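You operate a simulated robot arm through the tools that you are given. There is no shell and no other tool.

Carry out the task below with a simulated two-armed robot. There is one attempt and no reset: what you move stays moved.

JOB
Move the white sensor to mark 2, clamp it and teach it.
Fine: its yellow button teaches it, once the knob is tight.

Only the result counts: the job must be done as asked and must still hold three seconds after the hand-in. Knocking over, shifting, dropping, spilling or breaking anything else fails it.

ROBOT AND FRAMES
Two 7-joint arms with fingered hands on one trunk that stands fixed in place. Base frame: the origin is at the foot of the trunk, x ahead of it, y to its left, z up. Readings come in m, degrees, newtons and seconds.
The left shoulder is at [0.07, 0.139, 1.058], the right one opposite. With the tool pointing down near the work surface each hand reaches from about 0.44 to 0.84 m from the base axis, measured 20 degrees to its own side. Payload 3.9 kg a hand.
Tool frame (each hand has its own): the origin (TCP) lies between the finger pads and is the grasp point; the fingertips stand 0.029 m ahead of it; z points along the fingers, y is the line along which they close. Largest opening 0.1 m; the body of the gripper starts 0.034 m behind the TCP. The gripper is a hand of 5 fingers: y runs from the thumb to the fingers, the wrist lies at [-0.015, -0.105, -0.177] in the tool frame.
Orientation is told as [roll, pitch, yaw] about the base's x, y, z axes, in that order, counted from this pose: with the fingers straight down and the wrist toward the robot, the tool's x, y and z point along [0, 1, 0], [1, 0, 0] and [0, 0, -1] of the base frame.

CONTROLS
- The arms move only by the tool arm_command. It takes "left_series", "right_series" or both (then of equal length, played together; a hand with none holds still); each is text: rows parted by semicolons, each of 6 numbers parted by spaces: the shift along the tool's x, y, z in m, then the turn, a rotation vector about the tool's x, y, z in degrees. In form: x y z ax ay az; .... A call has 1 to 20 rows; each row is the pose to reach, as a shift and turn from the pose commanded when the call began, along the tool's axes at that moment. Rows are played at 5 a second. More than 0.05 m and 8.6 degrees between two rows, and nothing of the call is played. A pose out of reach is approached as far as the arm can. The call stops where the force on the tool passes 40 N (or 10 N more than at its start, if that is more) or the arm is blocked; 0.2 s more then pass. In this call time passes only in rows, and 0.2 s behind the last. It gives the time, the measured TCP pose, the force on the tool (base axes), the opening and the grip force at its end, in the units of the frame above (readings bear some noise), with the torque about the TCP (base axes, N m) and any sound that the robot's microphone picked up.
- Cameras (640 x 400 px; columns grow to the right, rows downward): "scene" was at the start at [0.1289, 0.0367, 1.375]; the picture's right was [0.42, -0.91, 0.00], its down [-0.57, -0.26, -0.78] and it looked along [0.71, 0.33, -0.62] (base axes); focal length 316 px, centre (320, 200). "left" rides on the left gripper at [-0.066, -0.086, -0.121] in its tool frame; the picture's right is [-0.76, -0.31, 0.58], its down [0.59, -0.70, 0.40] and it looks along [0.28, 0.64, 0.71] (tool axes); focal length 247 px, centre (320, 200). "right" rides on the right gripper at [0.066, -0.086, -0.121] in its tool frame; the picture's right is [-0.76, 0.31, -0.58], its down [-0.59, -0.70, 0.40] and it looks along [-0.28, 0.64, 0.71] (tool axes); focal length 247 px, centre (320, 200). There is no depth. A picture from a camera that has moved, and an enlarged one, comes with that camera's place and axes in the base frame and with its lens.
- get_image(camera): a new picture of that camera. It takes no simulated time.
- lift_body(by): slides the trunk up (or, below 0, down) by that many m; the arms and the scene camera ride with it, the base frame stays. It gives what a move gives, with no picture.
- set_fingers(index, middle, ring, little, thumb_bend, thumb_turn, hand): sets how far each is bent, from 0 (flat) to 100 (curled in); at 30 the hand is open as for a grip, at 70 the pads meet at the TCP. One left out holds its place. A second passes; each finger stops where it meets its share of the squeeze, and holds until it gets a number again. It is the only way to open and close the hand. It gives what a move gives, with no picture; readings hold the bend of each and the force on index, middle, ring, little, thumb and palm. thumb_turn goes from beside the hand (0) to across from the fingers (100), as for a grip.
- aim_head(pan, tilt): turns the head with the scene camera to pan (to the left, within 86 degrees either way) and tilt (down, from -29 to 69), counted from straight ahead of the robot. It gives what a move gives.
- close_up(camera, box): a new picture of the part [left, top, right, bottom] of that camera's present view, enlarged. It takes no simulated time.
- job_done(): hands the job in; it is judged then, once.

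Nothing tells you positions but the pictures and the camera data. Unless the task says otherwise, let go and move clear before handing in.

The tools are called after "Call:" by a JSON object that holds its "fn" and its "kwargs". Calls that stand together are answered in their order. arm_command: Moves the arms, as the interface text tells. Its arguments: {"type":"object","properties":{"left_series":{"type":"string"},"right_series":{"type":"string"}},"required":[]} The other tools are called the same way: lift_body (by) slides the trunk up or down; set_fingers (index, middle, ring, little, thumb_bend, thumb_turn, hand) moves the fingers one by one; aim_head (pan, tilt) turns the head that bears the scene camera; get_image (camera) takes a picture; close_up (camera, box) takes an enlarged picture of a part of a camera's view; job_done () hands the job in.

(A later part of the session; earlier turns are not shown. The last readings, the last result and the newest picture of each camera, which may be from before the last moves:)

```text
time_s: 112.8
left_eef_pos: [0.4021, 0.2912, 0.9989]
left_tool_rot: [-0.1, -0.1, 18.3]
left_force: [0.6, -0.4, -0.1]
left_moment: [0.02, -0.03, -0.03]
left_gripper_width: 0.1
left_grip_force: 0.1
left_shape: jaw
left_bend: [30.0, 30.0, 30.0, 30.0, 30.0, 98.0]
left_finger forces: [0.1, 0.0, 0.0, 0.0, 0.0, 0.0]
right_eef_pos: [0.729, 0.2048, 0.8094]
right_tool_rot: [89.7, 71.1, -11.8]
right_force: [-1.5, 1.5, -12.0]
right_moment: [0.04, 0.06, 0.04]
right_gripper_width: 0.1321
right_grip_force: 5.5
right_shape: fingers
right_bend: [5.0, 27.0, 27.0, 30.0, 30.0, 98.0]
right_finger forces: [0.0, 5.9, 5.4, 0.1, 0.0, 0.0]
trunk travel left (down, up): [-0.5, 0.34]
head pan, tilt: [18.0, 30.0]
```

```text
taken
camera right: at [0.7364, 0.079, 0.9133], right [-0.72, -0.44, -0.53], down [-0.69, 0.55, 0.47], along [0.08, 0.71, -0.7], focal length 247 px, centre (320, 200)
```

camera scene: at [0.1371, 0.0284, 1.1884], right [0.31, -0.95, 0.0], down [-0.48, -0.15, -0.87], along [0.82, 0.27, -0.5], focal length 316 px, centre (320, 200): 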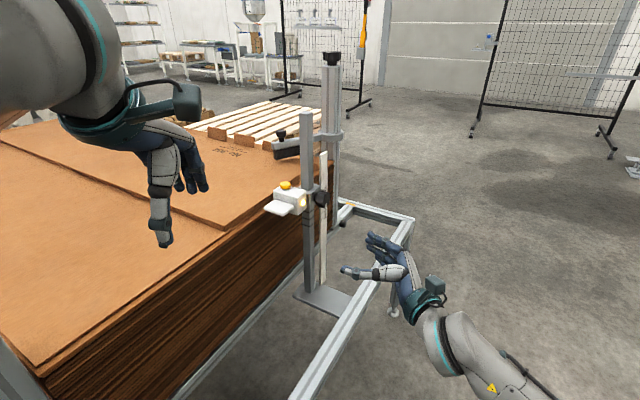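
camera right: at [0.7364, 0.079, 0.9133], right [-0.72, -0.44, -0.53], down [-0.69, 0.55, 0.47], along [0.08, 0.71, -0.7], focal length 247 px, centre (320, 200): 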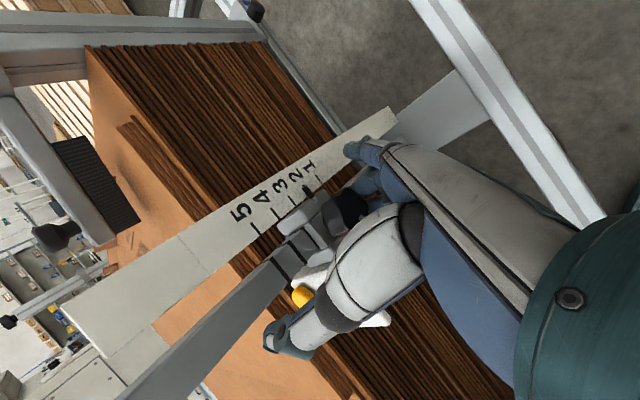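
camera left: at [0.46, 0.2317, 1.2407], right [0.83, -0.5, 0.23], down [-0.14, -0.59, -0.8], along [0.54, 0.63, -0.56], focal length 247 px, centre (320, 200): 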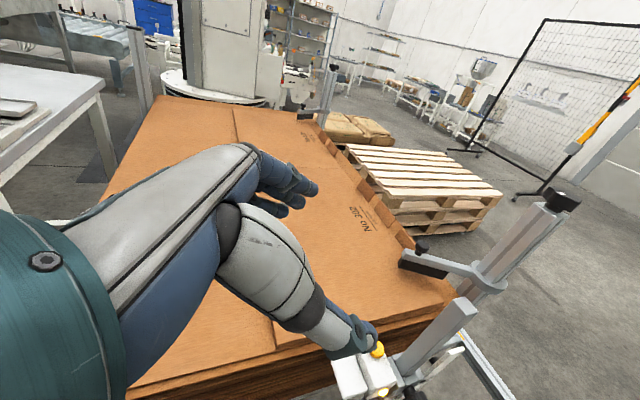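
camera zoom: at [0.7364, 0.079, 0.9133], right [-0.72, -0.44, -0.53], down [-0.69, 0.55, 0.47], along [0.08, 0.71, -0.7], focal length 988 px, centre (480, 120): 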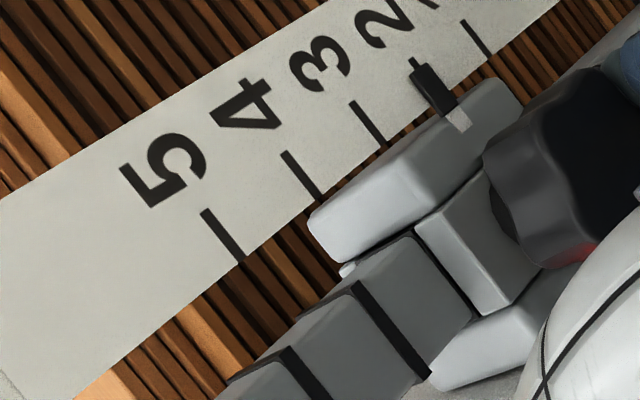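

It moved up about 2 mm under 12 N, so the clamp really isn't holding firmly yet, and the pointer is now about 1 mm high. I'll lower the hand, go back to +36° where the thumb and fingers nest in the knob's lobes, and turn much further for a higher torque.

Call:
{"fn": "arm_command", "kwargs": {"right_series": "-0.0037 0.0086 0 0 0 0; -0.0073 0.0171 0 0 0 0; -0.011 0.0257 0 0 0 0; -0.0146 0.0342 -0.0016 0 0 0; -0.0146 0.0342 -0.0016 0 0 -7; -0.0146 0.0342 -0.0016 0 0 -14; -0.0146 0.0342 -0.0016 0 0 -21; -0.0146 0.0342 -0.0016 0 0 -28; -0.0146 0.0342 -0.0016 0 0 -35"}}

Call:
{"fn": "close_up", "kwargs": {"camera": "right", "box": [240, 180, 340, 260]}}

Call:
{"fn": "close_up", "kwargs": {"camera": "scene", "box": [290, 190, 370, 250]}}

```text
time_s: 114.8
left_eef_pos: [0.4018, 0.2894, 0.9998]
left_tool_rot: [0.0, -0.2, 18.4]
left_force: [0.6, -0.6, -0.9]
left_moment: [-0.03, 0.01, -0.01]
left_gripper_width: 0.0999
left_grip_force: 0.0
left_shape: jaw
left_bend: [30.0, 30.0, 30.0, 30.0, 30.0, 98.0]
left_finger forces: [0.0, 0.0, 0.0, 0.0, 0.0, 0.0]
right_eef_pos: [0.7248, 0.2009, 0.7765]
right_tool_rot: [90.0, 35.9, -11.6]
right_force: [0.4, 0.4, 0.1]
right_moment: [0.0, 0.05, 0.04]
right_gripper_width: 0.1324
right_grip_force: 0.2
right_shape: fingers
right_bend: [5.0, 30.0, 30.0, 30.0, 30.0, 98.0]
right_finger forces: [0.0, 0.1, 0.1, 0.0, 0.0, 0.0]
trunk travel left (down, up): [-0.5, 0.34]
head pan, tilt: [18.0, 30.0]
```

```text
5.00 times, centred on (290, 220) of right
camera zoom: at [0.669, 0.0895, 0.8803], right [-0.31, -0.53, -0.79], down [-0.82, 0.57, -0.06], along [0.49, 0.63, -0.6], focal length 1235 px, centre (470, 100)
```

zoom: 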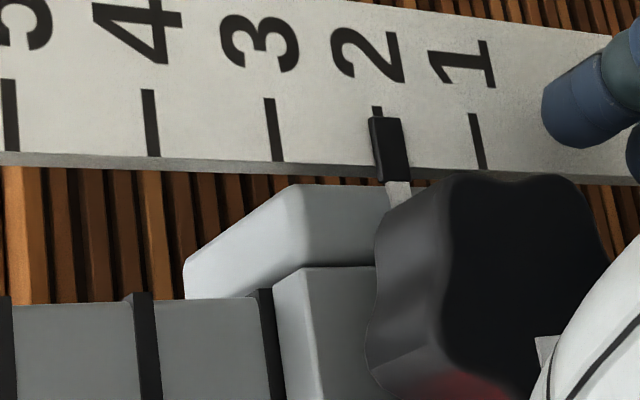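

```text
6.67 times, centred on (330, 220) of scene
camera zoom: at [0.1374, 0.0281, 1.1884], right [0.31, -0.95, 0.0], down [-0.48, -0.15, -0.87], along [0.82, 0.27, -0.5], focal length 2107 px, centre (253, 67)
```

zoom: 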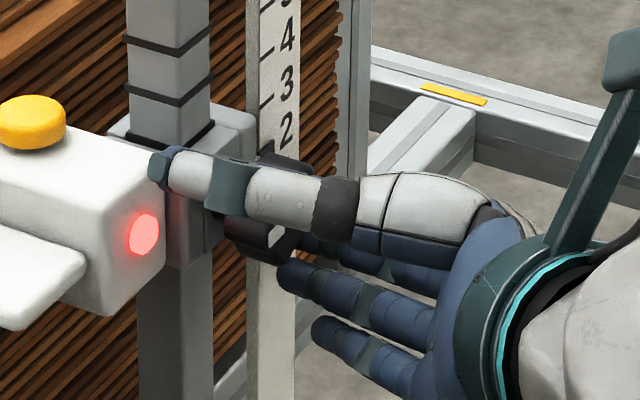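

Unloaded, the pointer is only about 0.3 mm from the mark. To judge the knob objectively I'll go to the same relative viewpoint as my first close-up of it and compare the bar directly.

Call:
{"fn": "arm_command", "kwargs": {"right_series": "0 0 -0.02 0 0 0; -0.0005 0.002 -0.045 0 0 -6; -0.0015 0.004 -0.07 0 0 -14; -0.0025 0.006 -0.09 0 0 -22; -0.0035 0.008 -0.11 0 0 -30; -0.0042 0.0098 -0.1224 0 0 -36"}}

Call:
{"fn": "close_up", "kwargs": {"camera": "right", "box": [220, 230, 330, 310]}}

Call:
{"fn": "close_up", "kwargs": {"camera": "scene", "box": [290, 190, 370, 250]}}

```text
time_s: 116.2
left_eef_pos: [0.4013, 0.2895, 0.9993]
left_tool_rot: [-0.1, -0.3, 18.4]
left_force: [0.6, -0.2, -0.9]
left_moment: [0.01, -0.01, -0.02]
left_gripper_width: 0.0999
left_grip_force: 0.1
left_shape: jaw
left_bend: [30.0, 30.0, 30.0, 30.0, 30.0, 98.0]
left_finger forces: [0.1, 0.1, 0.0, 0.0, 0.0, 0.0]
right_eef_pos: [0.7045, 0.0811, 0.7675]
right_tool_rot: [90.0, -0.1, -11.6]
right_force: [0.1, -0.2, 0.2]
right_moment: [-0.01, 0.03, -0.03]
right_gripper_width: 0.1323
right_grip_force: 0.0
right_shape: fingers
right_bend: [5.0, 30.0, 30.0, 30.0, 30.0, 98.0]
right_finger forces: [0.0, 0.0, 0.0, 0.1, 0.1, 0.0]
trunk travel left (down, up): [-0.5, 0.34]
head pan, tilt: [18.0, 30.0]
```

```text
5.00 times, centred on (275, 270) of right
camera zoom: at [0.5964, -0.0203, 0.8334], right [0.19, -0.63, -0.76], down [-0.61, 0.53, -0.59], along [0.77, 0.57, -0.28], focal length 1235 px, centre (545, -150)
```

zoom: 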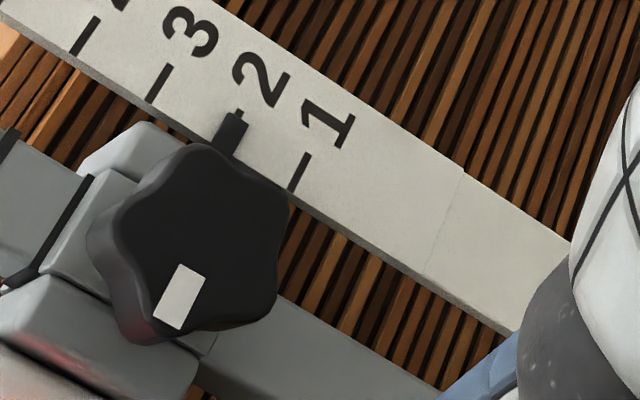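

```text
6.67 times, centred on (330, 220) of scene
camera zoom: at [0.1373, 0.0281, 1.1884], right [0.31, -0.95, 0.0], down [-0.48, -0.15, -0.87], along [0.82, 0.27, -0.5], focal length 2107 px, centre (253, 67)
```

zoom: 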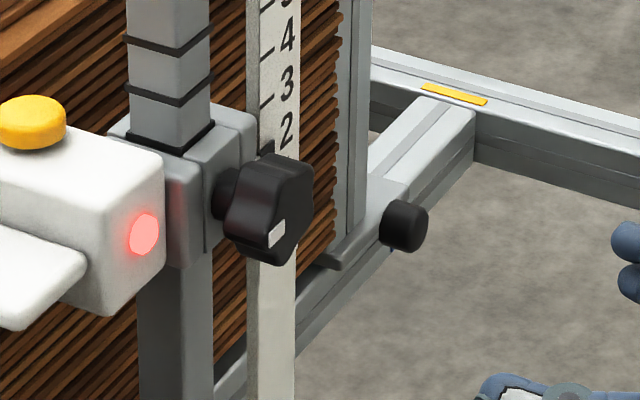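

The view is practically identical to the very first close-up, with the bar at the same angle and the pointer on tick 2 instead of 5, so the knob is back to its original tightness. Next is the teach button; the left index finger is best since the rest of that hand stays clear of the post. I'll move the right hand back and shape the left hand to point.

Call:
{"fn": "arm_command", "kwargs": {"right_series": "0.01 -0.02 -0.01 0 0 0; 0.02 -0.04 -0.02 0 0 0; 0.03 -0.06 -0.03 0 0 0; 0.04 -0.08 -0.05 0 0 0; 0.04 -0.1 -0.07 0 0 0"}}

Call:
{"fn": "set_fingers", "kwargs": {"hand": "left", "index": 35, "middle": 100, "ring": 100, "little": 100, "thumb_bend": 30, "thumb_turn": 20}}

Call:
{"fn": "get_image", "kwargs": {"camera": "left"}}

Call:
{"fn": "get_image", "kwargs": {"camera": "scene"}}

```text
time_s: 117.4
left_eef_pos: [0.4, 0.2896, 0.9994]
left_tool_rot: [0.0, -0.1, 18.4]
left_force: [0.0, 1.5, -0.5]
left_moment: [-0.01, -0.01, 0.0]
left_gripper_width: 0.1
left_grip_force: 0.1
left_shape: jaw
left_bend: [30.0, 30.0, 30.0, 30.0, 30.0, 98.0]
left_finger forces: [0.0, 0.1, 0.0, 0.0, 0.0, 0.0]
right_eef_pos: [0.5929, 0.0321, 0.8084]
right_tool_rot: [90.1, -0.1, -11.5]
right_force: [0.3, 0.7, -0.5]
right_moment: [0.01, -0.02, 0.02]
right_gripper_width: 0.1326
right_grip_force: 0.0
right_shape: fingers
right_bend: [5.0, 30.0, 30.0, 30.0, 30.0, 98.0]
right_finger forces: [0.0, 0.0, 0.1, 0.0, 0.0, 0.0]
trunk travel left (down, up): [-0.5, 0.34]
head pan, tilt: [18.0, 30.0]
```

```text
time_s: 118.4
left_eef_pos: [0.4001, 0.2905, 1.0001]
left_tool_rot: [-0.2, -0.2, 18.4]
left_force: [0.6, -0.2, 0.6]
left_moment: [-0.02, -0.02, 0.0]
left_gripper_width: 0.1242
left_grip_force: 0.1
left_shape: fingers
left_bend: [35.0, 100.0, 100.0, 100.0, 30.0, 20.0]
left_finger forces: [0.0, 0.1, 0.0, 0.1, 0.0, 0.0]
right_eef_pos: [0.593, 0.0318, 0.8065]
right_tool_rot: [90.0, 0.1, -11.5]
right_force: [-0.1, 0.0, 0.5]
right_moment: [-0.01, 0.01, 0.0]
right_gripper_width: 0.1324
right_grip_force: 0.1
right_shape: fingers
right_bend: [5.0, 30.0, 30.0, 30.0, 30.0, 98.0]
right_finger forces: [0.0, 0.0, 0.0, 0.1, 0.0, 0.0]
trunk travel left (down, up): [-0.5, 0.34]
head pan, tilt: [18.0, 30.0]
```

```text
taken
camera left: at [0.3396, 0.2014, 1.1208], right [-0.05, -0.82, -0.58], down [-0.85, 0.34, -0.4], along [0.52, 0.47, -0.71], focal length 247 px, centre (320, 200)
```

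left: 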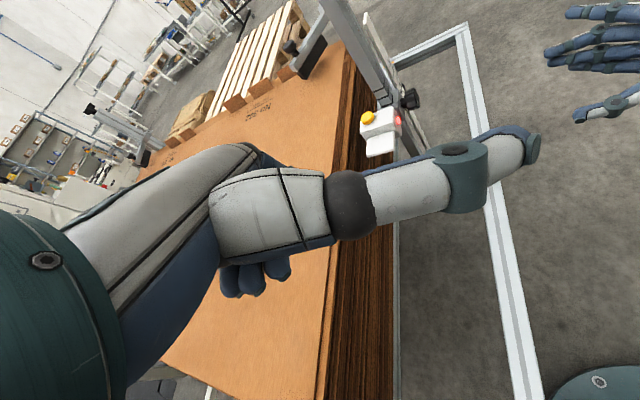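

```text
taken
camera scene: at [0.1371, 0.0284, 1.1884], right [0.31, -0.95, 0.0], down [-0.48, -0.15, -0.87], along [0.82, 0.27, -0.5], focal length 316 px, centre (320, 200)
```

scene: 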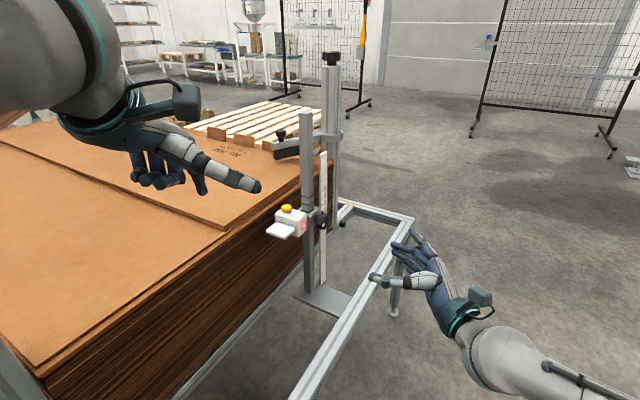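

The thumb now sticks out sideways and blocks the view, so I'll tuck it in instead.

Call:
{"fn": "set_fingers", "kwargs": {"hand": "left", "thumb_turn": 98, "thumb_bend": 100, "index": 30}}

Call:
{"fn": "get_image", "kwargs": {"camera": "left"}}

Call:
{"fn": "close_up", "kwargs": {"camera": "scene", "box": [40, 70, 320, 260]}}

```text
time_s: 119.4
left_eef_pos: [0.4007, 0.2899, 1.0009]
left_tool_rot: [0.0, -0.1, 18.3]
left_force: [0.5, 0.2, -0.1]
left_moment: [0.03, 0.01, 0.0]
left_gripper_width: 0.0267
left_grip_force: 0.0
left_shape: fingers
left_bend: [29.0, 100.0, 100.0, 100.0, 98.0, 99.0]
left_finger forces: [0.0, 0.1, 0.1, 0.1, 0.0, 0.1]
right_eef_pos: [0.595, 0.0332, 0.8092]
right_tool_rot: [90.0, 0.0, -11.6]
right_force: [-0.2, -0.1, 0.0]
right_moment: [-0.01, 0.01, -0.03]
right_gripper_width: 0.1324
right_grip_force: 0.0
right_shape: fingers
right_bend: [5.0, 30.0, 30.0, 30.0, 30.0, 98.0]
right_finger forces: [0.1, 0.1, 0.1, 0.1, 0.0, 0.1]
trunk travel left (down, up): [-0.5, 0.34]
head pan, tilt: [18.0, 30.0]
```

```text
taken
camera left: at [0.3395, 0.2014, 1.1208], right [-0.05, -0.82, -0.58], down [-0.85, 0.34, -0.4], along [0.52, 0.47, -0.71], focal length 247 px, centre (320, 200)
```

left: 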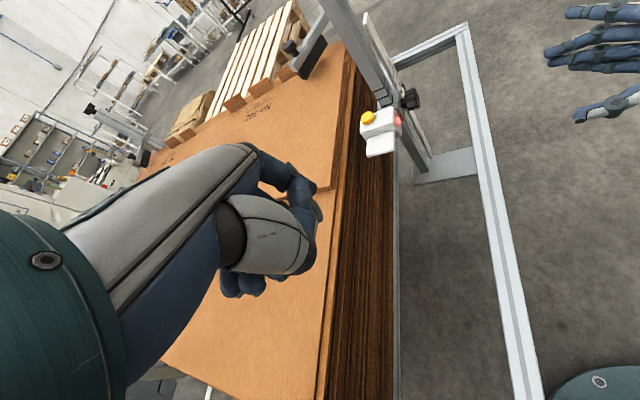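

```text
2.11 times, centred on (180, 165) of scene
camera zoom: at [0.1371, 0.0283, 1.1884], right [0.31, -0.95, 0.0], down [-0.48, -0.15, -0.87], along [0.82, 0.27, -0.5], focal length 665 px, centre (615, 274)
```

zoom: 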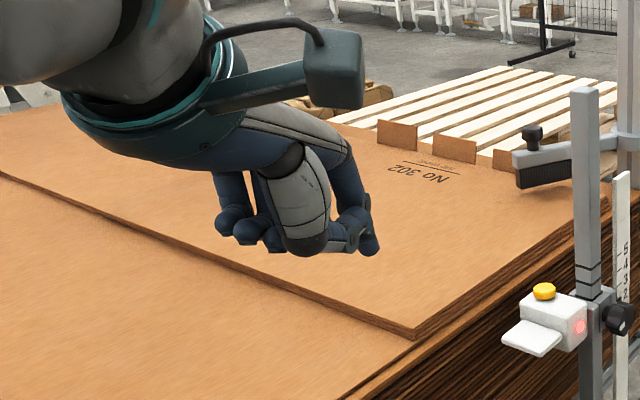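

The tucked thumb is nearly level with the index tip. I'll straighten the index further so it stands out, and look again.

Call:
{"fn": "set_fingers", "kwargs": {"hand": "left", "index": 0}}

Call:
{"fn": "get_image", "kwargs": {"camera": "left"}}

Call:
{"fn": "close_up", "kwargs": {"camera": "scene", "box": [40, 70, 320, 260]}}

```text
time_s: 120.4
left_eef_pos: [0.3999, 0.2899, 1.0]
left_tool_rot: [-0.1, -0.1, 18.4]
left_force: [0.6, 0.0, -0.3]
left_moment: [-0.02, 0.03, -0.02]
left_gripper_width: 0.0453
left_grip_force: 0.1
left_shape: fingers
left_bend: [0.0, 100.0, 100.0, 100.0, 100.0, 99.0]
left_finger forces: [0.0, 0.0, 0.0, 0.0, 0.0, 0.0]
right_eef_pos: [0.5945, 0.0335, 0.8076]
right_tool_rot: [89.9, 0.0, -11.5]
right_force: [0.5, 0.3, -0.2]
right_moment: [-0.01, -0.01, 0.02]
right_gripper_width: 0.1322
right_grip_force: 0.0
right_shape: fingers
right_bend: [5.0, 30.0, 30.0, 30.0, 30.0, 98.0]
right_finger forces: [0.1, 0.0, 0.1, 0.0, 0.0, 0.1]
trunk travel left (down, up): [-0.5, 0.34]
head pan, tilt: [18.0, 30.0]
```

```text
taken
camera left: at [0.3395, 0.2014, 1.1208], right [-0.05, -0.82, -0.58], down [-0.85, 0.34, -0.4], along [0.52, 0.47, -0.71], focal length 247 px, centre (320, 200)
```

left: 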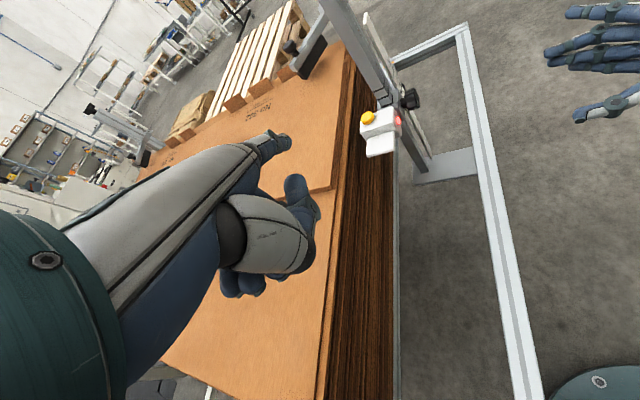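

```text
2.11 times, centred on (180, 165) of scene
camera zoom: at [0.1371, 0.0283, 1.1884], right [0.31, -0.95, 0.0], down [-0.48, -0.15, -0.87], along [0.82, 0.27, -0.5], focal length 665 px, centre (615, 274)
```

zoom: 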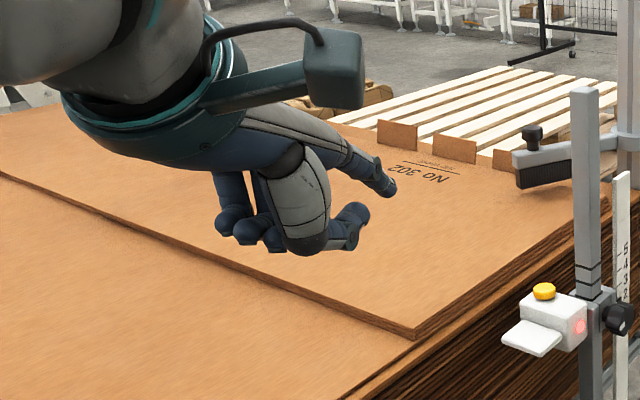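

The flat index tip sits at tool (−0.019, 0.077, −0.019); bent to 30 it points down and protrudes about 3 cm past the other fingers. I'll set it to 30 and bring the left hand part-way toward the sensor, checking the elbow near the corner post.

Call:
{"fn": "set_fingers", "kwargs": {"hand": "left", "index": 30}}

Call:
{"fn": "arm_command", "kwargs": {"left_series": "-0.0026 0.0207 0.004 0 0 0; -0.0053 0.0415 0.008 0 0 0; -0.0079 0.0622 0.012 0 0 0; -0.0105 0.0829 0.016 0 0 0; -0.0131 0.1037 0.02 0 0 0; -0.0158 0.1244 0.024 0 0 0"}}

Call:
{"fn": "aim_head", "kwargs": {"pan": 60, "tilt": 35}}

Call:
{"fn": "get_image", "kwargs": {"camera": "scene"}}

```text
time_s: 121.4
left_eef_pos: [0.4011, 0.29, 1.0004]
left_tool_rot: [-0.2, -0.2, 18.4]
left_force: [0.3, -0.1, 0.6]
left_moment: [0.0, 0.04, 0.01]
left_gripper_width: 0.0278
left_grip_force: 0.1
left_shape: fingers
left_bend: [29.0, 100.0, 100.0, 100.0, 100.0, 99.0]
left_finger forces: [0.0, 0.1, 0.1, 0.0, 0.0, 0.0]
right_eef_pos: [0.5942, 0.0332, 0.8089]
right_tool_rot: [90.0, 0.0, -11.6]
right_force: [0.6, 0.0, 0.7]
right_moment: [-0.02, -0.03, -0.03]
right_gripper_width: 0.1326
right_grip_force: 0.1
right_shape: fingers
right_bend: [5.0, 30.0, 30.0, 30.0, 30.0, 98.0]
right_finger forces: [0.1, 0.0, 0.1, 0.0, 0.0, 0.0]
trunk travel left (down, up): [-0.5, 0.34]
head pan, tilt: [18.0, 30.0]
```

```text
time_s: 122.8
left_eef_pos: [0.5231, 0.3143, 0.9775]
left_tool_rot: [-0.1, -0.3, 18.4]
left_force: [0.2, -0.7, 0.1]
left_moment: [0.05, -0.01, 0.02]
left_gripper_width: 0.028
left_grip_force: 0.3
left_shape: fingers
left_bend: [29.0, 100.0, 100.0, 100.0, 100.0, 99.0]
left_finger forces: [0.0, 0.0, 0.0, 0.0, 0.1, 0.0]
right_eef_pos: [0.5941, 0.0323, 0.8073]
right_tool_rot: [90.0, 0.0, -11.5]
right_force: [-0.5, 0.1, -0.1]
right_moment: [0.0, -0.01, 0.06]
right_gripper_width: 0.1326
right_grip_force: 0.1
right_shape: fingers
right_bend: [5.0, 30.0, 30.0, 30.0, 30.0, 98.0]
right_finger forces: [0.0, 0.1, 0.0, 0.0, 0.0, 0.0]
trunk travel left (down, up): [-0.5, 0.34]
head pan, tilt: [18.0, 30.0]
```

```text
time_s: 123.9
left_eef_pos: [0.5225, 0.3142, 0.9763]
left_tool_rot: [-0.1, -0.2, 18.4]
left_force: [-0.6, 0.4, -0.3]
left_moment: [0.0, -0.01, 0.04]
left_gripper_width: 0.0279
left_grip_force: 0.0
left_shape: fingers
left_bend: [29.0, 100.0, 100.0, 100.0, 100.0, 99.0]
left_finger forces: [0.1, 0.0, 0.0, 0.0, 0.1, 0.0]
right_eef_pos: [0.594, 0.0314, 0.8067]
right_tool_rot: [89.9, 0.1, -11.5]
right_force: [0.6, -1.1, 0.5]
right_moment: [0.0, 0.01, -0.01]
right_gripper_width: 0.1323
right_grip_force: 0.1
right_shape: fingers
right_bend: [5.0, 30.0, 30.0, 30.0, 30.0, 98.0]
right_finger forces: [0.0, 0.0, 0.1, 0.1, 0.0, 0.0]
trunk travel left (down, up): [-0.5, 0.34]
head pan, tilt: [60.0, 35.0]
```

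```text
taken
camera scene: at [0.0952, 0.0766, 1.1806], right [0.87, -0.5, 0.0], down [-0.29, -0.5, -0.82], along [0.41, 0.71, -0.57], focal length 316 px, centre (320, 200)
```

scene: 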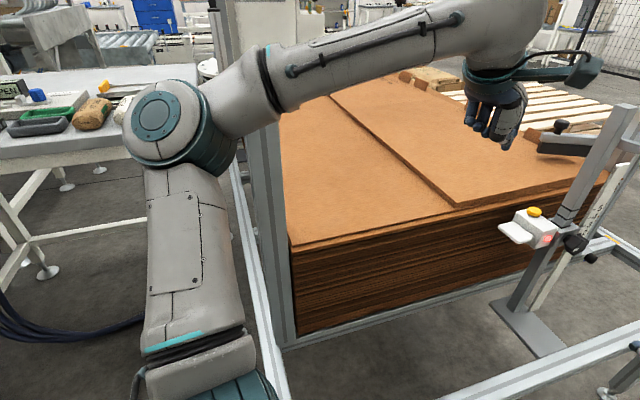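

The left forearm clears the corner post by about 5 cm. I'll continue forward in two careful stages.

Call:
{"fn": "arm_command", "kwargs": {"left_series": "-0.006 0.018 0.004 0 0 0; -0.012 0.036 0.008 0 0 0; -0.018 0.054 0.012 0 0 0; -0.024 0.072 0.016 0 0 0"}}

Call:
{"fn": "get_image", "kwargs": {"camera": "scene"}}

Call:
{"fn": "get_image", "kwargs": {"camera": "left"}}

```text
time_s: 124.9
left_eef_pos: [0.6011, 0.314, 0.9602]
left_tool_rot: [-0.1, -0.1, 18.4]
left_force: [0.7, -0.8, 0.9]
left_moment: [0.02, -0.02, -0.02]
left_gripper_width: 0.0278
left_grip_force: 0.0
left_shape: fingers
left_bend: [29.0, 100.0, 100.0, 100.0, 100.0, 99.0]
left_finger forces: [0.0, 0.1, 0.0, 0.0, 0.1, 0.1]
right_eef_pos: [0.5946, 0.0338, 0.8053]
right_tool_rot: [90.0, -0.1, -11.5]
right_force: [0.0, -1.0, 0.7]
right_moment: [-0.01, 0.01, 0.03]
right_gripper_width: 0.1325
right_grip_force: 0.0
right_shape: fingers
right_bend: [5.0, 30.0, 30.0, 30.0, 30.0, 98.0]
right_finger forces: [0.1, 0.0, 0.0, 0.1, 0.0, 0.1]
trunk travel left (down, up): [-0.5, 0.34]
head pan, tilt: [60.0, 35.0]
```

```text
taken
camera scene: at [0.0956, 0.0764, 1.1805], right [0.87, -0.5, 0.0], down [-0.29, -0.5, -0.82], along [0.41, 0.71, -0.57], focal length 316 px, centre (320, 200)
```

scene: 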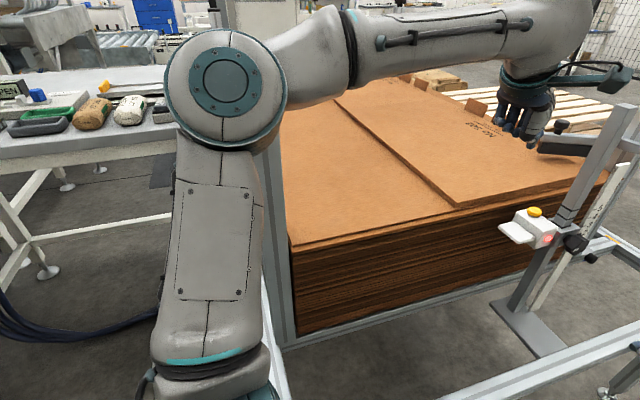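

```text
taken
camera left: at [0.5394, 0.2256, 1.0811], right [-0.05, -0.82, -0.58], down [-0.85, 0.34, -0.4], along [0.52, 0.47, -0.71], focal length 247 px, centre (320, 200)
```

left: 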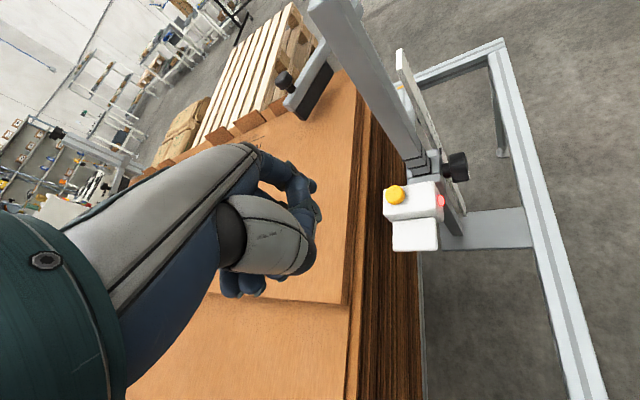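

Still clear. The left hand is at [0.601, 0.314, 0.960]; I'll move it to just above the button, about 6 cm up.

Call:
{"fn": "arm_command", "kwargs": {"left_series": "-0.0081 0.0109 0.012 0 0 0; -0.0162 0.0218 0.024 0 0 0; -0.0243 0.0326 0.036 0 0 0; -0.0324 0.0435 0.05 0 0 0"}}

Call:
{"fn": "get_image", "kwargs": {"camera": "left"}}

Call:
{"fn": "aim_head", "kwargs": {"pan": 20, "tilt": 30}}

Call:
{"fn": "get_image", "kwargs": {"camera": "scene"}}

```text
time_s: 125.9
left_eef_pos: [0.6526, 0.2963, 0.9105]
left_tool_rot: [0.0, -0.2, 18.3]
left_force: [-0.6, -0.2, -0.8]
left_moment: [0.02, 0.0, 0.01]
left_gripper_width: 0.0279
left_grip_force: 0.2
left_shape: fingers
left_bend: [29.0, 100.0, 100.0, 100.0, 100.0, 99.0]
left_finger forces: [0.1, 0.0, 0.0, 0.1, 0.0, 0.0]
right_eef_pos: [0.5951, 0.032, 0.8083]
right_tool_rot: [89.9, 0.0, -11.5]
right_force: [-0.7, -0.1, -0.5]
right_moment: [0.0, -0.01, -0.01]
right_gripper_width: 0.1323
right_grip_force: 0.1
right_shape: fingers
right_bend: [5.0, 30.0, 30.0, 30.0, 30.0, 98.0]
right_finger forces: [0.0, 0.0, 0.0, 0.1, 0.0, 0.1]
trunk travel left (down, up): [-0.5, 0.34]
head pan, tilt: [60.0, 35.0]
```

```text
taken
camera left: at [0.5912, 0.2086, 1.0316], right [-0.05, -0.82, -0.58], down [-0.85, 0.34, -0.4], along [0.52, 0.47, -0.71], focal length 247 px, centre (320, 200)
```

left: 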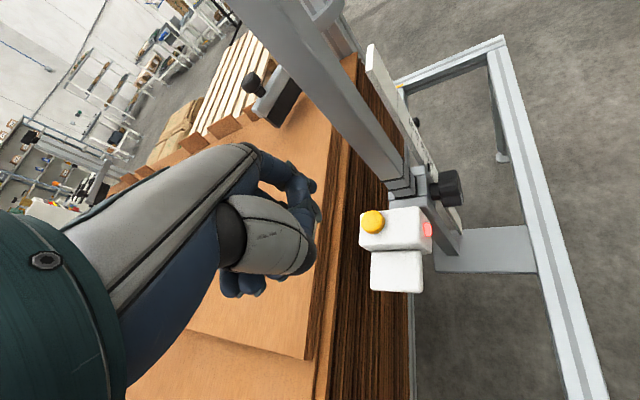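

```text
time_s: 127.0
left_eef_pos: [0.6517, 0.2979, 0.9112]
left_tool_rot: [-0.2, -0.2, 18.4]
left_force: [-0.3, 0.3, -0.3]
left_moment: [0.0, 0.0, -0.03]
left_gripper_width: 0.0279
left_grip_force: 0.0
left_shape: fingers
left_bend: [29.0, 100.0, 100.0, 100.0, 100.0, 99.0]
left_finger forces: [0.1, 0.0, 0.0, 0.0, 0.0, 0.1]
right_eef_pos: [0.5942, 0.0329, 0.8073]
right_tool_rot: [90.0, 0.0, -11.5]
right_force: [0.7, 0.9, -0.1]
right_moment: [0.0, 0.01, 0.03]
right_gripper_width: 0.1324
right_grip_force: 0.1
right_shape: fingers
right_bend: [5.0, 30.0, 30.0, 30.0, 30.0, 98.0]
right_finger forces: [0.0, 0.1, 0.1, 0.0, 0.1, 0.0]
trunk travel left (down, up): [-0.5, 0.34]
head pan, tilt: [20.0, 30.0]
```

```text
taken
camera scene: at [0.1361, 0.0314, 1.1884], right [0.34, -0.94, 0.0], down [-0.47, -0.17, -0.87], along [0.81, 0.3, -0.5], focal length 316 px, centre (320, 200)
```

scene: 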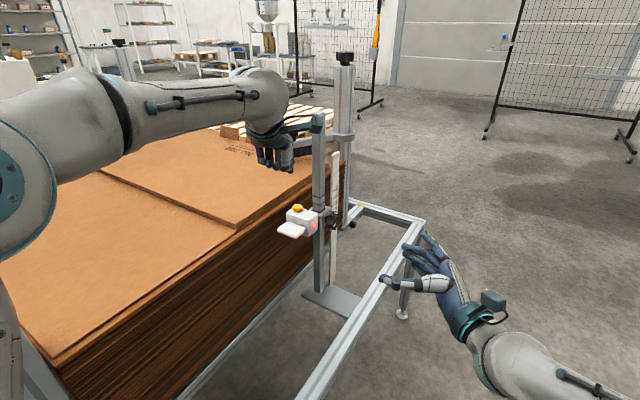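

Call:
{"fn": "close_up", "kwargs": {"camera": "left", "box": [270, 150, 450, 300]}}

Call:
{"fn": "close_up", "kwargs": {"camera": "scene", "box": [230, 110, 370, 250]}}

```text
2.67 times, centred on (360, 225) of left
camera zoom: at [0.5904, 0.2086, 1.0323], right [-0.05, -0.82, -0.58], down [-0.85, 0.34, -0.4], along [0.52, 0.47, -0.71], focal length 659 px, centre (213, 133)
```

zoom: 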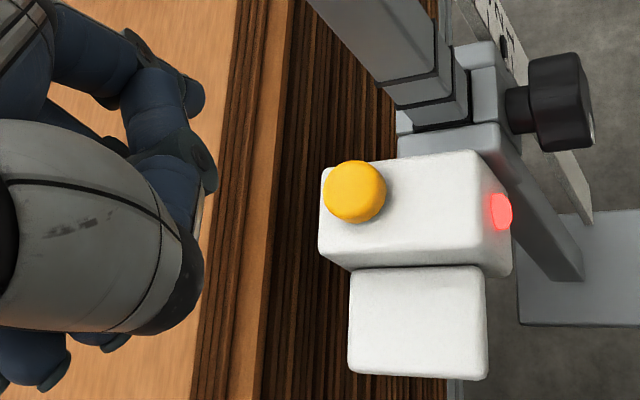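

```text
2.86 times, centred on (300, 180) of scene
camera zoom: at [0.1361, 0.0314, 1.1884], right [0.34, -0.94, 0.0], down [-0.47, -0.17, -0.87], along [0.81, 0.3, -0.5], focal length 903 px, centre (377, 257)
```

zoom: 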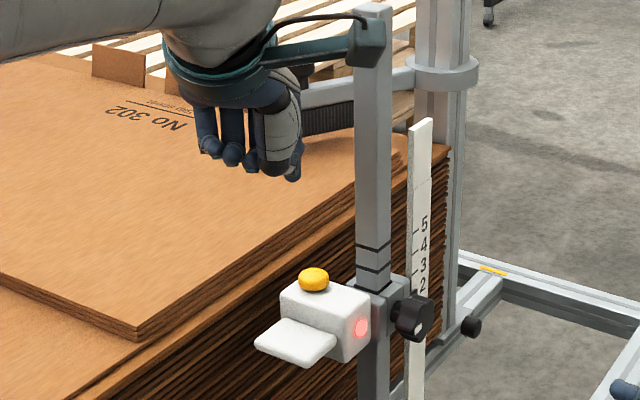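

Index tip is at about [0.705, 0.306, 0.893] and the button at about [0.702, 0.292, 0.809]. I'll shift sideways over the button and go down 6 cm, stopping a little above it.

Call:
{"fn": "arm_command", "kwargs": {"left_series": "-0.011 -0.0068 0 0 0 0; -0.011 -0.0068 0.02 0 0 0; -0.011 -0.0068 0.04 0 0 0; -0.011 -0.0068 0.055 0 0 0; -0.011 -0.0068 0.062 0 0 0"}}

Call:
{"fn": "close_up", "kwargs": {"camera": "left", "box": [250, 140, 430, 290]}}

Call:
{"fn": "close_up", "kwargs": {"camera": "scene", "box": [250, 150, 350, 250]}}

```text
time_s: 128.2
left_eef_pos: [0.6481, 0.2861, 0.8485]
left_tool_rot: [-0.2, -0.2, 18.4]
left_force: [1.1, -0.4, 0.3]
left_moment: [0.0, -0.02, 0.0]
left_gripper_width: 0.0279
left_grip_force: 0.0
left_shape: fingers
left_bend: [29.0, 100.0, 100.0, 100.0, 100.0, 99.0]
left_finger forces: [0.0, 0.0, 0.1, 0.0, 0.0, 0.0]
right_eef_pos: [0.5936, 0.033, 0.8074]
right_tool_rot: [90.0, -0.1, -11.5]
right_force: [-0.6, 0.1, 0.4]
right_moment: [0.02, -0.02, 0.0]
right_gripper_width: 0.1324
right_grip_force: 0.0
right_shape: fingers
right_bend: [5.0, 30.0, 30.0, 30.0, 30.0, 98.0]
right_finger forces: [0.0, 0.1, 0.0, 0.1, 0.0, 0.0]
trunk travel left (down, up): [-0.5, 0.34]
head pan, tilt: [20.0, 30.0]
```

```text
2.67 times, centred on (340, 215) of left
camera zoom: at [0.5874, 0.196, 0.9698], right [-0.05, -0.82, -0.58], down [-0.85, 0.34, -0.4], along [0.52, 0.47, -0.71], focal length 659 px, centre (267, 160)
```

zoom: 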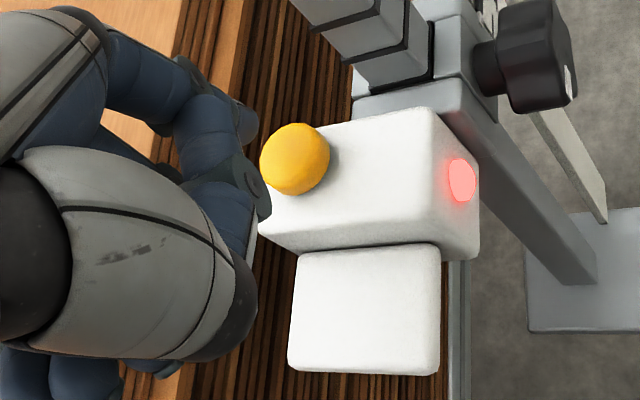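

```text
4.00 times, centred on (300, 200) of scene
camera zoom: at [0.1361, 0.0313, 1.1884], right [0.34, -0.94, 0.0], down [-0.47, -0.17, -0.87], along [0.81, 0.3, -0.5], focal length 1264 px, centre (400, 200)
```

zoom: 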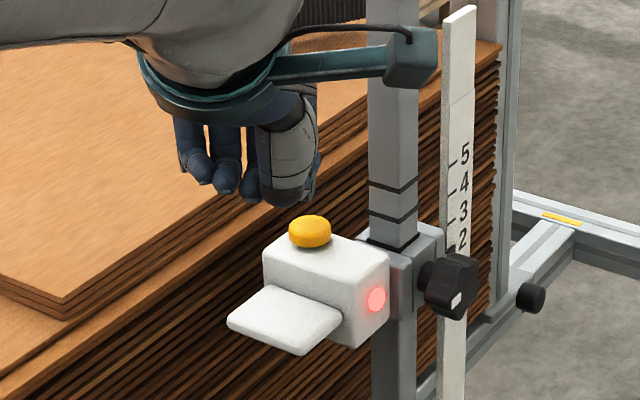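

Call:
{"fn": "close_up", "kwargs": {"camera": "scene", "box": [280, 175, 330, 215]}}

Call:
{"fn": "close_up", "kwargs": {"camera": "left", "box": [290, 150, 370, 230]}}

```text
10.00 times, centred on (305, 195) of scene
camera zoom: at [0.1361, 0.0313, 1.1884], right [0.34, -0.94, 0.0], down [-0.47, -0.17, -0.87], along [0.81, 0.3, -0.5], focal length 3160 px, centre (470, 250)
```

zoom: 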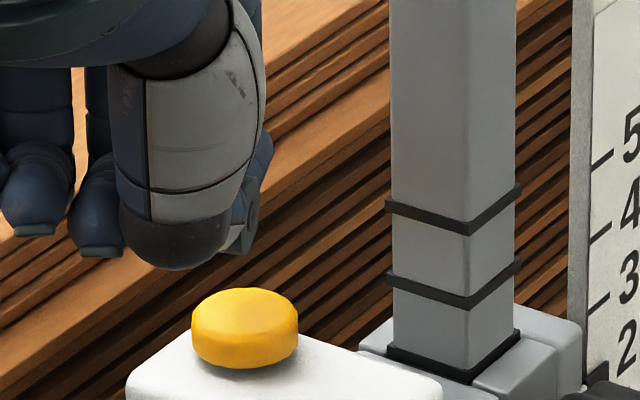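

```text
5.00 times, centred on (330, 190) of left
camera zoom: at [0.5874, 0.196, 0.9698], right [-0.05, -0.82, -0.58], down [-0.85, 0.34, -0.4], along [0.52, 0.47, -0.71], focal length 1235 px, centre (270, 250)
```

zoom: 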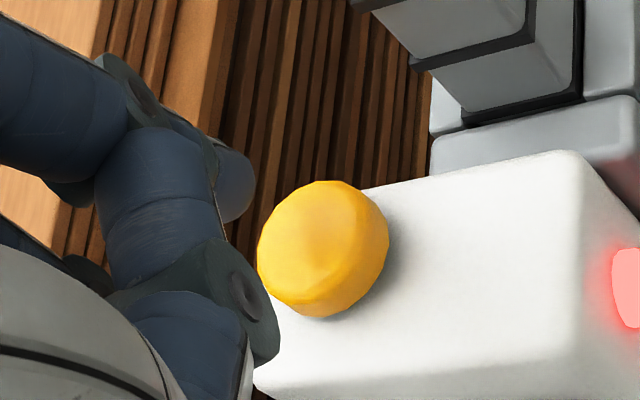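

The index tip is right above the button, roughly 1 cm up, with the thumb well clear. I'll lower it gently in small steps.

Call:
{"fn": "arm_command", "kwargs": {"left_series": "0 0 0.003 0 0 0; 0 0 0.006 0 0 0; 0 0 0.008 0 0 0"}}

Call:
{"fn": "close_up", "kwargs": {"camera": "left", "box": [290, 150, 390, 250]}}

```text
time_s: 129.0
left_eef_pos: [0.6482, 0.2851, 0.8407]
left_tool_rot: [-0.1, -0.1, 18.3]
left_force: [0.1, -0.4, 0.7]
left_moment: [-0.02, 0.01, -0.02]
left_gripper_width: 0.0278
left_grip_force: 0.0
left_shape: fingers
left_bend: [29.0, 100.0, 100.0, 100.0, 100.0, 99.0]
left_finger forces: [0.1, 0.0, 0.0, 0.1, 0.0, 0.0]
right_eef_pos: [0.5941, 0.0327, 0.8076]
right_tool_rot: [90.1, 0.0, -11.4]
right_force: [-0.3, -0.3, 0.2]
right_moment: [-0.01, -0.01, 0.0]
right_gripper_width: 0.1324
right_grip_force: 0.0
right_shape: fingers
right_bend: [5.0, 30.0, 30.0, 30.0, 30.0, 98.0]
right_finger forces: [0.0, 0.1, 0.0, 0.0, 0.1, 0.0]
trunk travel left (down, up): [-0.5, 0.34]
head pan, tilt: [20.0, 30.0]
```

```text
4.00 times, centred on (340, 200) of left
camera zoom: at [0.5878, 0.1955, 0.962], right [-0.05, -0.82, -0.58], down [-0.85, 0.34, -0.4], along [0.52, 0.47, -0.71], focal length 988 px, centre (240, 200)
```

zoom: 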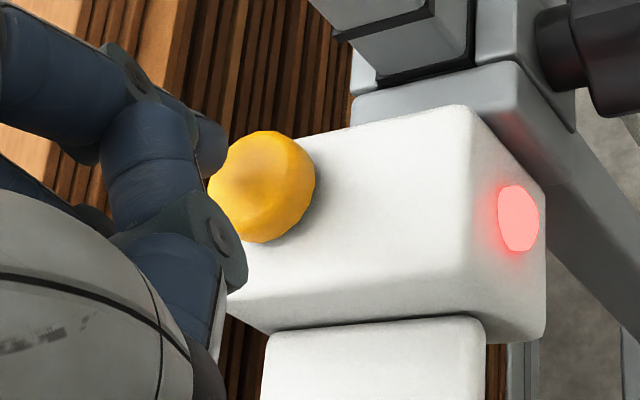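

Call:
{"fn": "arm_command", "kwargs": {"left_series": "-0.001 -0.001 0.002 0 0 0; -0.002 -0.001 0.004 0 0 0"}}

Call:
{"fn": "close_up", "kwargs": {"camera": "left", "box": [290, 150, 390, 250]}}

```text
time_s: 129.6
left_eef_pos: [0.648, 0.2826, 0.8368]
left_tool_rot: [-0.3, -0.1, 18.4]
left_force: [0.0, -0.2, 0.1]
left_moment: [0.02, -0.01, 0.02]
left_gripper_width: 0.0275
left_grip_force: 0.2
left_shape: fingers
left_bend: [29.0, 100.0, 100.0, 100.0, 100.0, 99.0]
left_finger forces: [0.0, 0.0, 0.1, 0.1, 0.0, 0.0]
right_eef_pos: [0.5931, 0.0336, 0.8074]
right_tool_rot: [89.9, 0.0, -11.6]
right_force: [-0.1, -0.5, 0.0]
right_moment: [0.0, -0.01, -0.01]
right_gripper_width: 0.1324
right_grip_force: 0.0
right_shape: fingers
right_bend: [5.0, 30.0, 30.0, 30.0, 30.0, 98.0]
right_finger forces: [0.1, 0.0, 0.1, 0.0, 0.0, 0.0]
trunk travel left (down, up): [-0.5, 0.34]
head pan, tilt: [20.0, 30.0]
```

```text
4.00 times, centred on (340, 200) of left
camera zoom: at [0.5876, 0.1936, 0.9579], right [-0.05, -0.82, -0.58], down [-0.85, 0.34, -0.4], along [0.52, 0.47, -0.71], focal length 988 px, centre (240, 200)
```

zoom: 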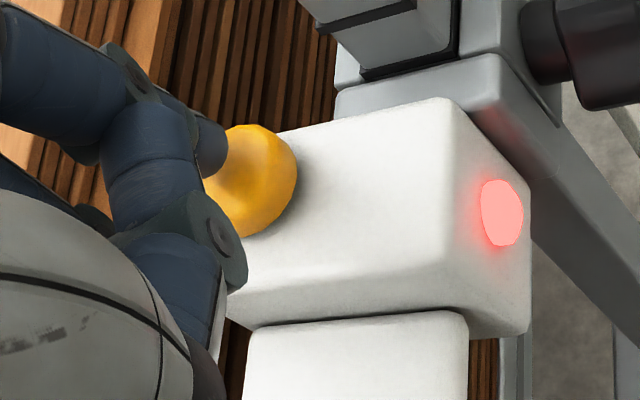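

Call:
{"fn": "arm_command", "kwargs": {"left_series": "-0.0005 -0.0005 0.002 0 0 0; -0.001 -0.001 0.004 0 0 0"}}

Call:
{"fn": "close_up", "kwargs": {"camera": "left", "box": [290, 150, 390, 250]}}

```text
time_s: 130.2
left_eef_pos: [0.6473, 0.2818, 0.8326]
left_tool_rot: [-0.1, -0.1, 18.3]
left_force: [0.4, -0.9, -0.2]
left_moment: [-0.05, -0.01, 0.0]
left_gripper_width: 0.0277
left_grip_force: 0.2
left_shape: fingers
left_bend: [29.0, 100.0, 100.0, 100.0, 100.0, 99.0]
left_finger forces: [0.3, 0.0, 0.0, 0.0, 0.0, 0.0]
right_eef_pos: [0.5934, 0.0329, 0.8079]
right_tool_rot: [90.1, -0.1, -11.4]
right_force: [-0.4, -1.2, 0.1]
right_moment: [-0.01, 0.02, -0.04]
right_gripper_width: 0.1324
right_grip_force: 0.1
right_shape: fingers
right_bend: [5.0, 30.0, 30.0, 30.0, 30.0, 98.0]
right_finger forces: [0.0, 0.0, 0.0, 0.1, 0.0, 0.0]
trunk travel left (down, up): [-0.5, 0.34]
head pan, tilt: [20.0, 30.0]
```

```text
4.00 times, centred on (340, 200) of left
camera zoom: at [0.5869, 0.1921, 0.9537], right [-0.05, -0.82, -0.58], down [-0.85, 0.34, -0.4], along [0.52, 0.47, -0.71], focal length 988 px, centre (240, 200)
```

zoom: 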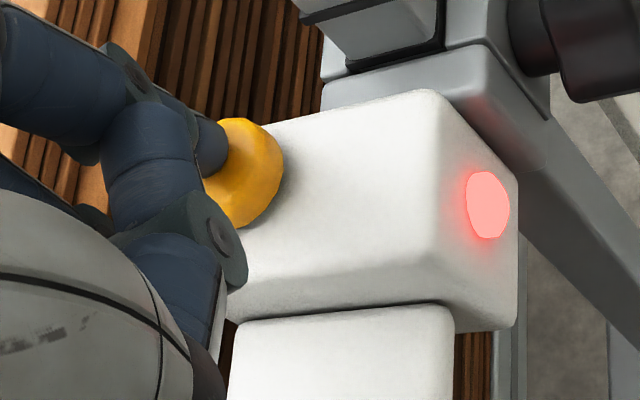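

Call:
{"fn": "arm_command", "kwargs": {"left_series": "0 0 0.0015 0 0 0; 0 0 0.003 0 0 0"}}

Call:
{"fn": "close_up", "kwargs": {"camera": "left", "box": [290, 150, 390, 250]}}

Call:
{"fn": "close_up", "kwargs": {"camera": "scene", "box": [270, 175, 350, 235]}}

```text
time_s: 130.8
left_eef_pos: [0.6486, 0.2813, 0.8309]
left_tool_rot: [-0.2, -0.2, 18.5]
left_force: [0.3, -0.4, 1.6]
left_moment: [0.0, -0.07, -0.05]
left_gripper_width: 0.0281
left_grip_force: 0.6
left_shape: fingers
left_bend: [29.0, 100.0, 100.0, 100.0, 100.0, 99.0]
left_finger forces: [1.0, 0.1, 0.0, 0.0, 0.0, 0.1]
right_eef_pos: [0.5936, 0.0321, 0.8083]
right_tool_rot: [90.0, 0.0, -11.4]
right_force: [-0.4, 0.2, -0.3]
right_moment: [0.03, 0.0, 0.02]
right_gripper_width: 0.1323
right_grip_force: 0.1
right_shape: fingers
right_bend: [5.0, 30.0, 30.0, 30.0, 30.0, 98.0]
right_finger forces: [0.1, 0.0, 0.1, 0.0, 0.1, 0.0]
trunk travel left (down, up): [-0.5, 0.34]
head pan, tilt: [20.0, 30.0]
heard: click
```

```text
4.00 times, centred on (340, 200) of left
camera zoom: at [0.5867, 0.1922, 0.951], right [-0.05, -0.82, -0.58], down [-0.85, 0.34, -0.4], along [0.52, 0.47, -0.71], focal length 988 px, centre (240, 200)
```

zoom: 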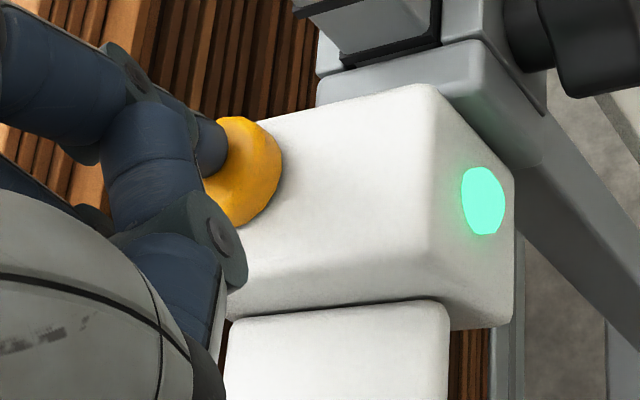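

```text
6.67 times, centred on (310, 205) of scene
camera zoom: at [0.136, 0.0313, 1.1884], right [0.34, -0.94, 0.0], down [-0.47, -0.17, -0.87], along [0.81, 0.3, -0.5], focal length 2107 px, centre (387, 167)
```

zoom: 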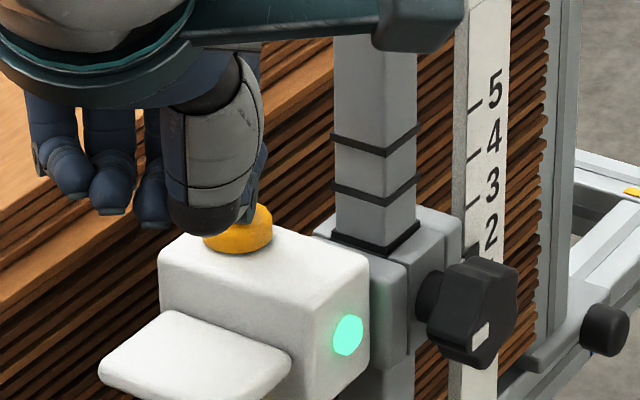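

A click was heard and the LED turned green after a press of about 1.6 N. I'll lift the finger straight off.

Call:
{"fn": "arm_command", "kwargs": {"left_series": "0 0 -0.004 0 0 0; 0 0 -0.012 0 0 0; 0 0 -0.025 0 0 0; 0 0 -0.04 0 0 0; 0 0 -0.06 0 0 0; 0 0 -0.08 0 0 0"}}

Call:
{"fn": "close_up", "kwargs": {"camera": "left", "box": [290, 130, 450, 290]}}

Call:
{"fn": "close_up", "kwargs": {"camera": "scene", "box": [270, 175, 350, 235]}}

```text
time_s: 132.2
left_eef_pos: [0.6476, 0.2817, 0.9096]
left_tool_rot: [-0.1, -0.2, 18.4]
left_force: [0.1, 0.8, 0.0]
left_moment: [-0.01, 0.0, -0.01]
left_gripper_width: 0.028
left_grip_force: 0.0
left_shape: fingers
left_bend: [29.0, 100.0, 100.0, 100.0, 100.0, 99.0]
left_finger forces: [0.1, 0.1, 0.1, 0.0, 0.1, 0.0]
right_eef_pos: [0.5937, 0.0338, 0.8074]
right_tool_rot: [90.0, 0.0, -11.6]
right_force: [0.5, 0.3, 0.3]
right_moment: [0.01, -0.01, 0.02]
right_gripper_width: 0.1324
right_grip_force: 0.0
right_shape: fingers
right_bend: [5.0, 30.0, 30.0, 30.0, 30.0, 98.0]
right_finger forces: [0.1, 0.0, 0.0, 0.1, 0.1, 0.1]
trunk travel left (down, up): [-0.5, 0.34]
head pan, tilt: [20.0, 30.0]
```

```text
2.50 times, centred on (370, 210) of left
camera zoom: at [0.5867, 0.1923, 1.0311], right [-0.05, -0.82, -0.58], down [-0.85, 0.34, -0.4], along [0.52, 0.47, -0.71], focal length 617 px, centre (195, 175)
```

zoom: 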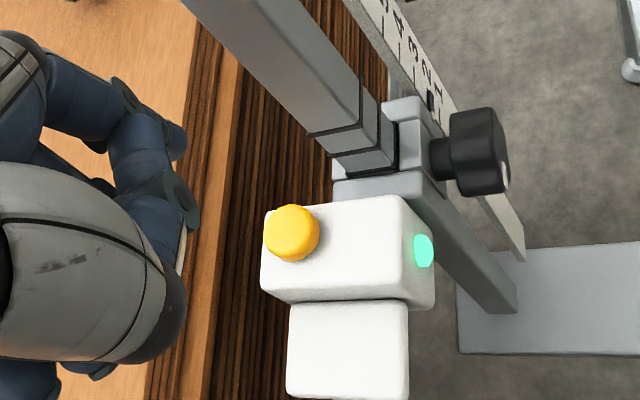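

```text
6.67 times, centred on (310, 205) of scene
camera zoom: at [0.1359, 0.0312, 1.1884], right [0.34, -0.94, 0.0], down [-0.47, -0.17, -0.87], along [0.81, 0.3, -0.5], focal length 2107 px, centre (387, 167)
```

zoom: 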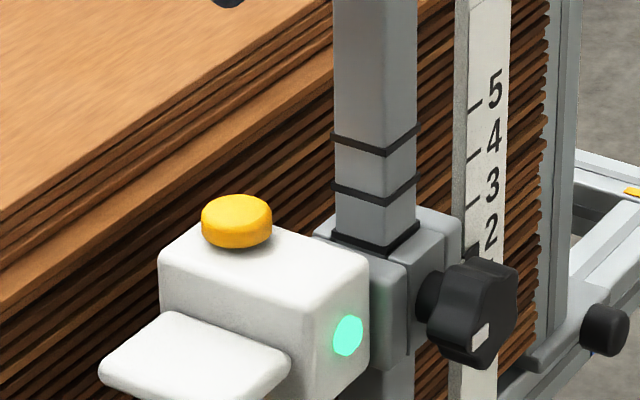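

The LED stays green. I'll verify the pointer and knob from the right camera without going near them.

Call:
{"fn": "get_image", "kwargs": {"camera": "right"}}

Call:
{"fn": "close_up", "kwargs": {"camera": "right", "box": [240, 200, 310, 260]}}

```text
taken
camera right: at [0.4841, -0.0689, 0.8737], right [0.19, -0.63, -0.76], down [-0.61, 0.53, -0.59], along [0.77, 0.57, -0.28], focal length 247 px, centre (320, 200)
```

right: 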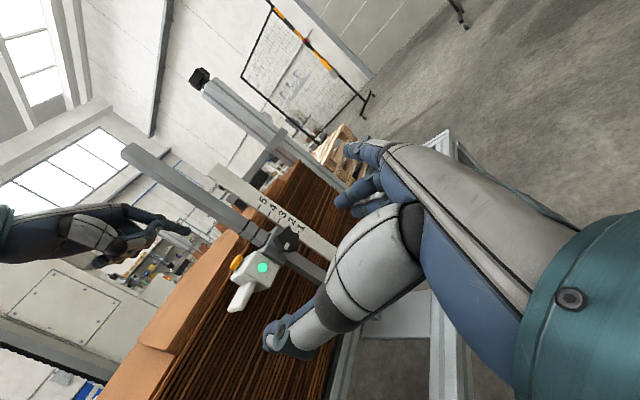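

```text
6.67 times, centred on (275, 230) of right
camera zoom: at [0.4841, -0.0689, 0.8737], right [0.19, -0.63, -0.76], down [-0.61, 0.53, -0.59], along [0.77, 0.57, -0.28], focal length 1646 px, centre (620, 0)
```

zoom: 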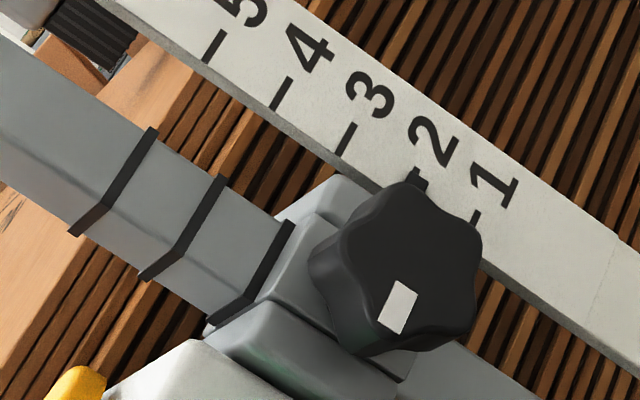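

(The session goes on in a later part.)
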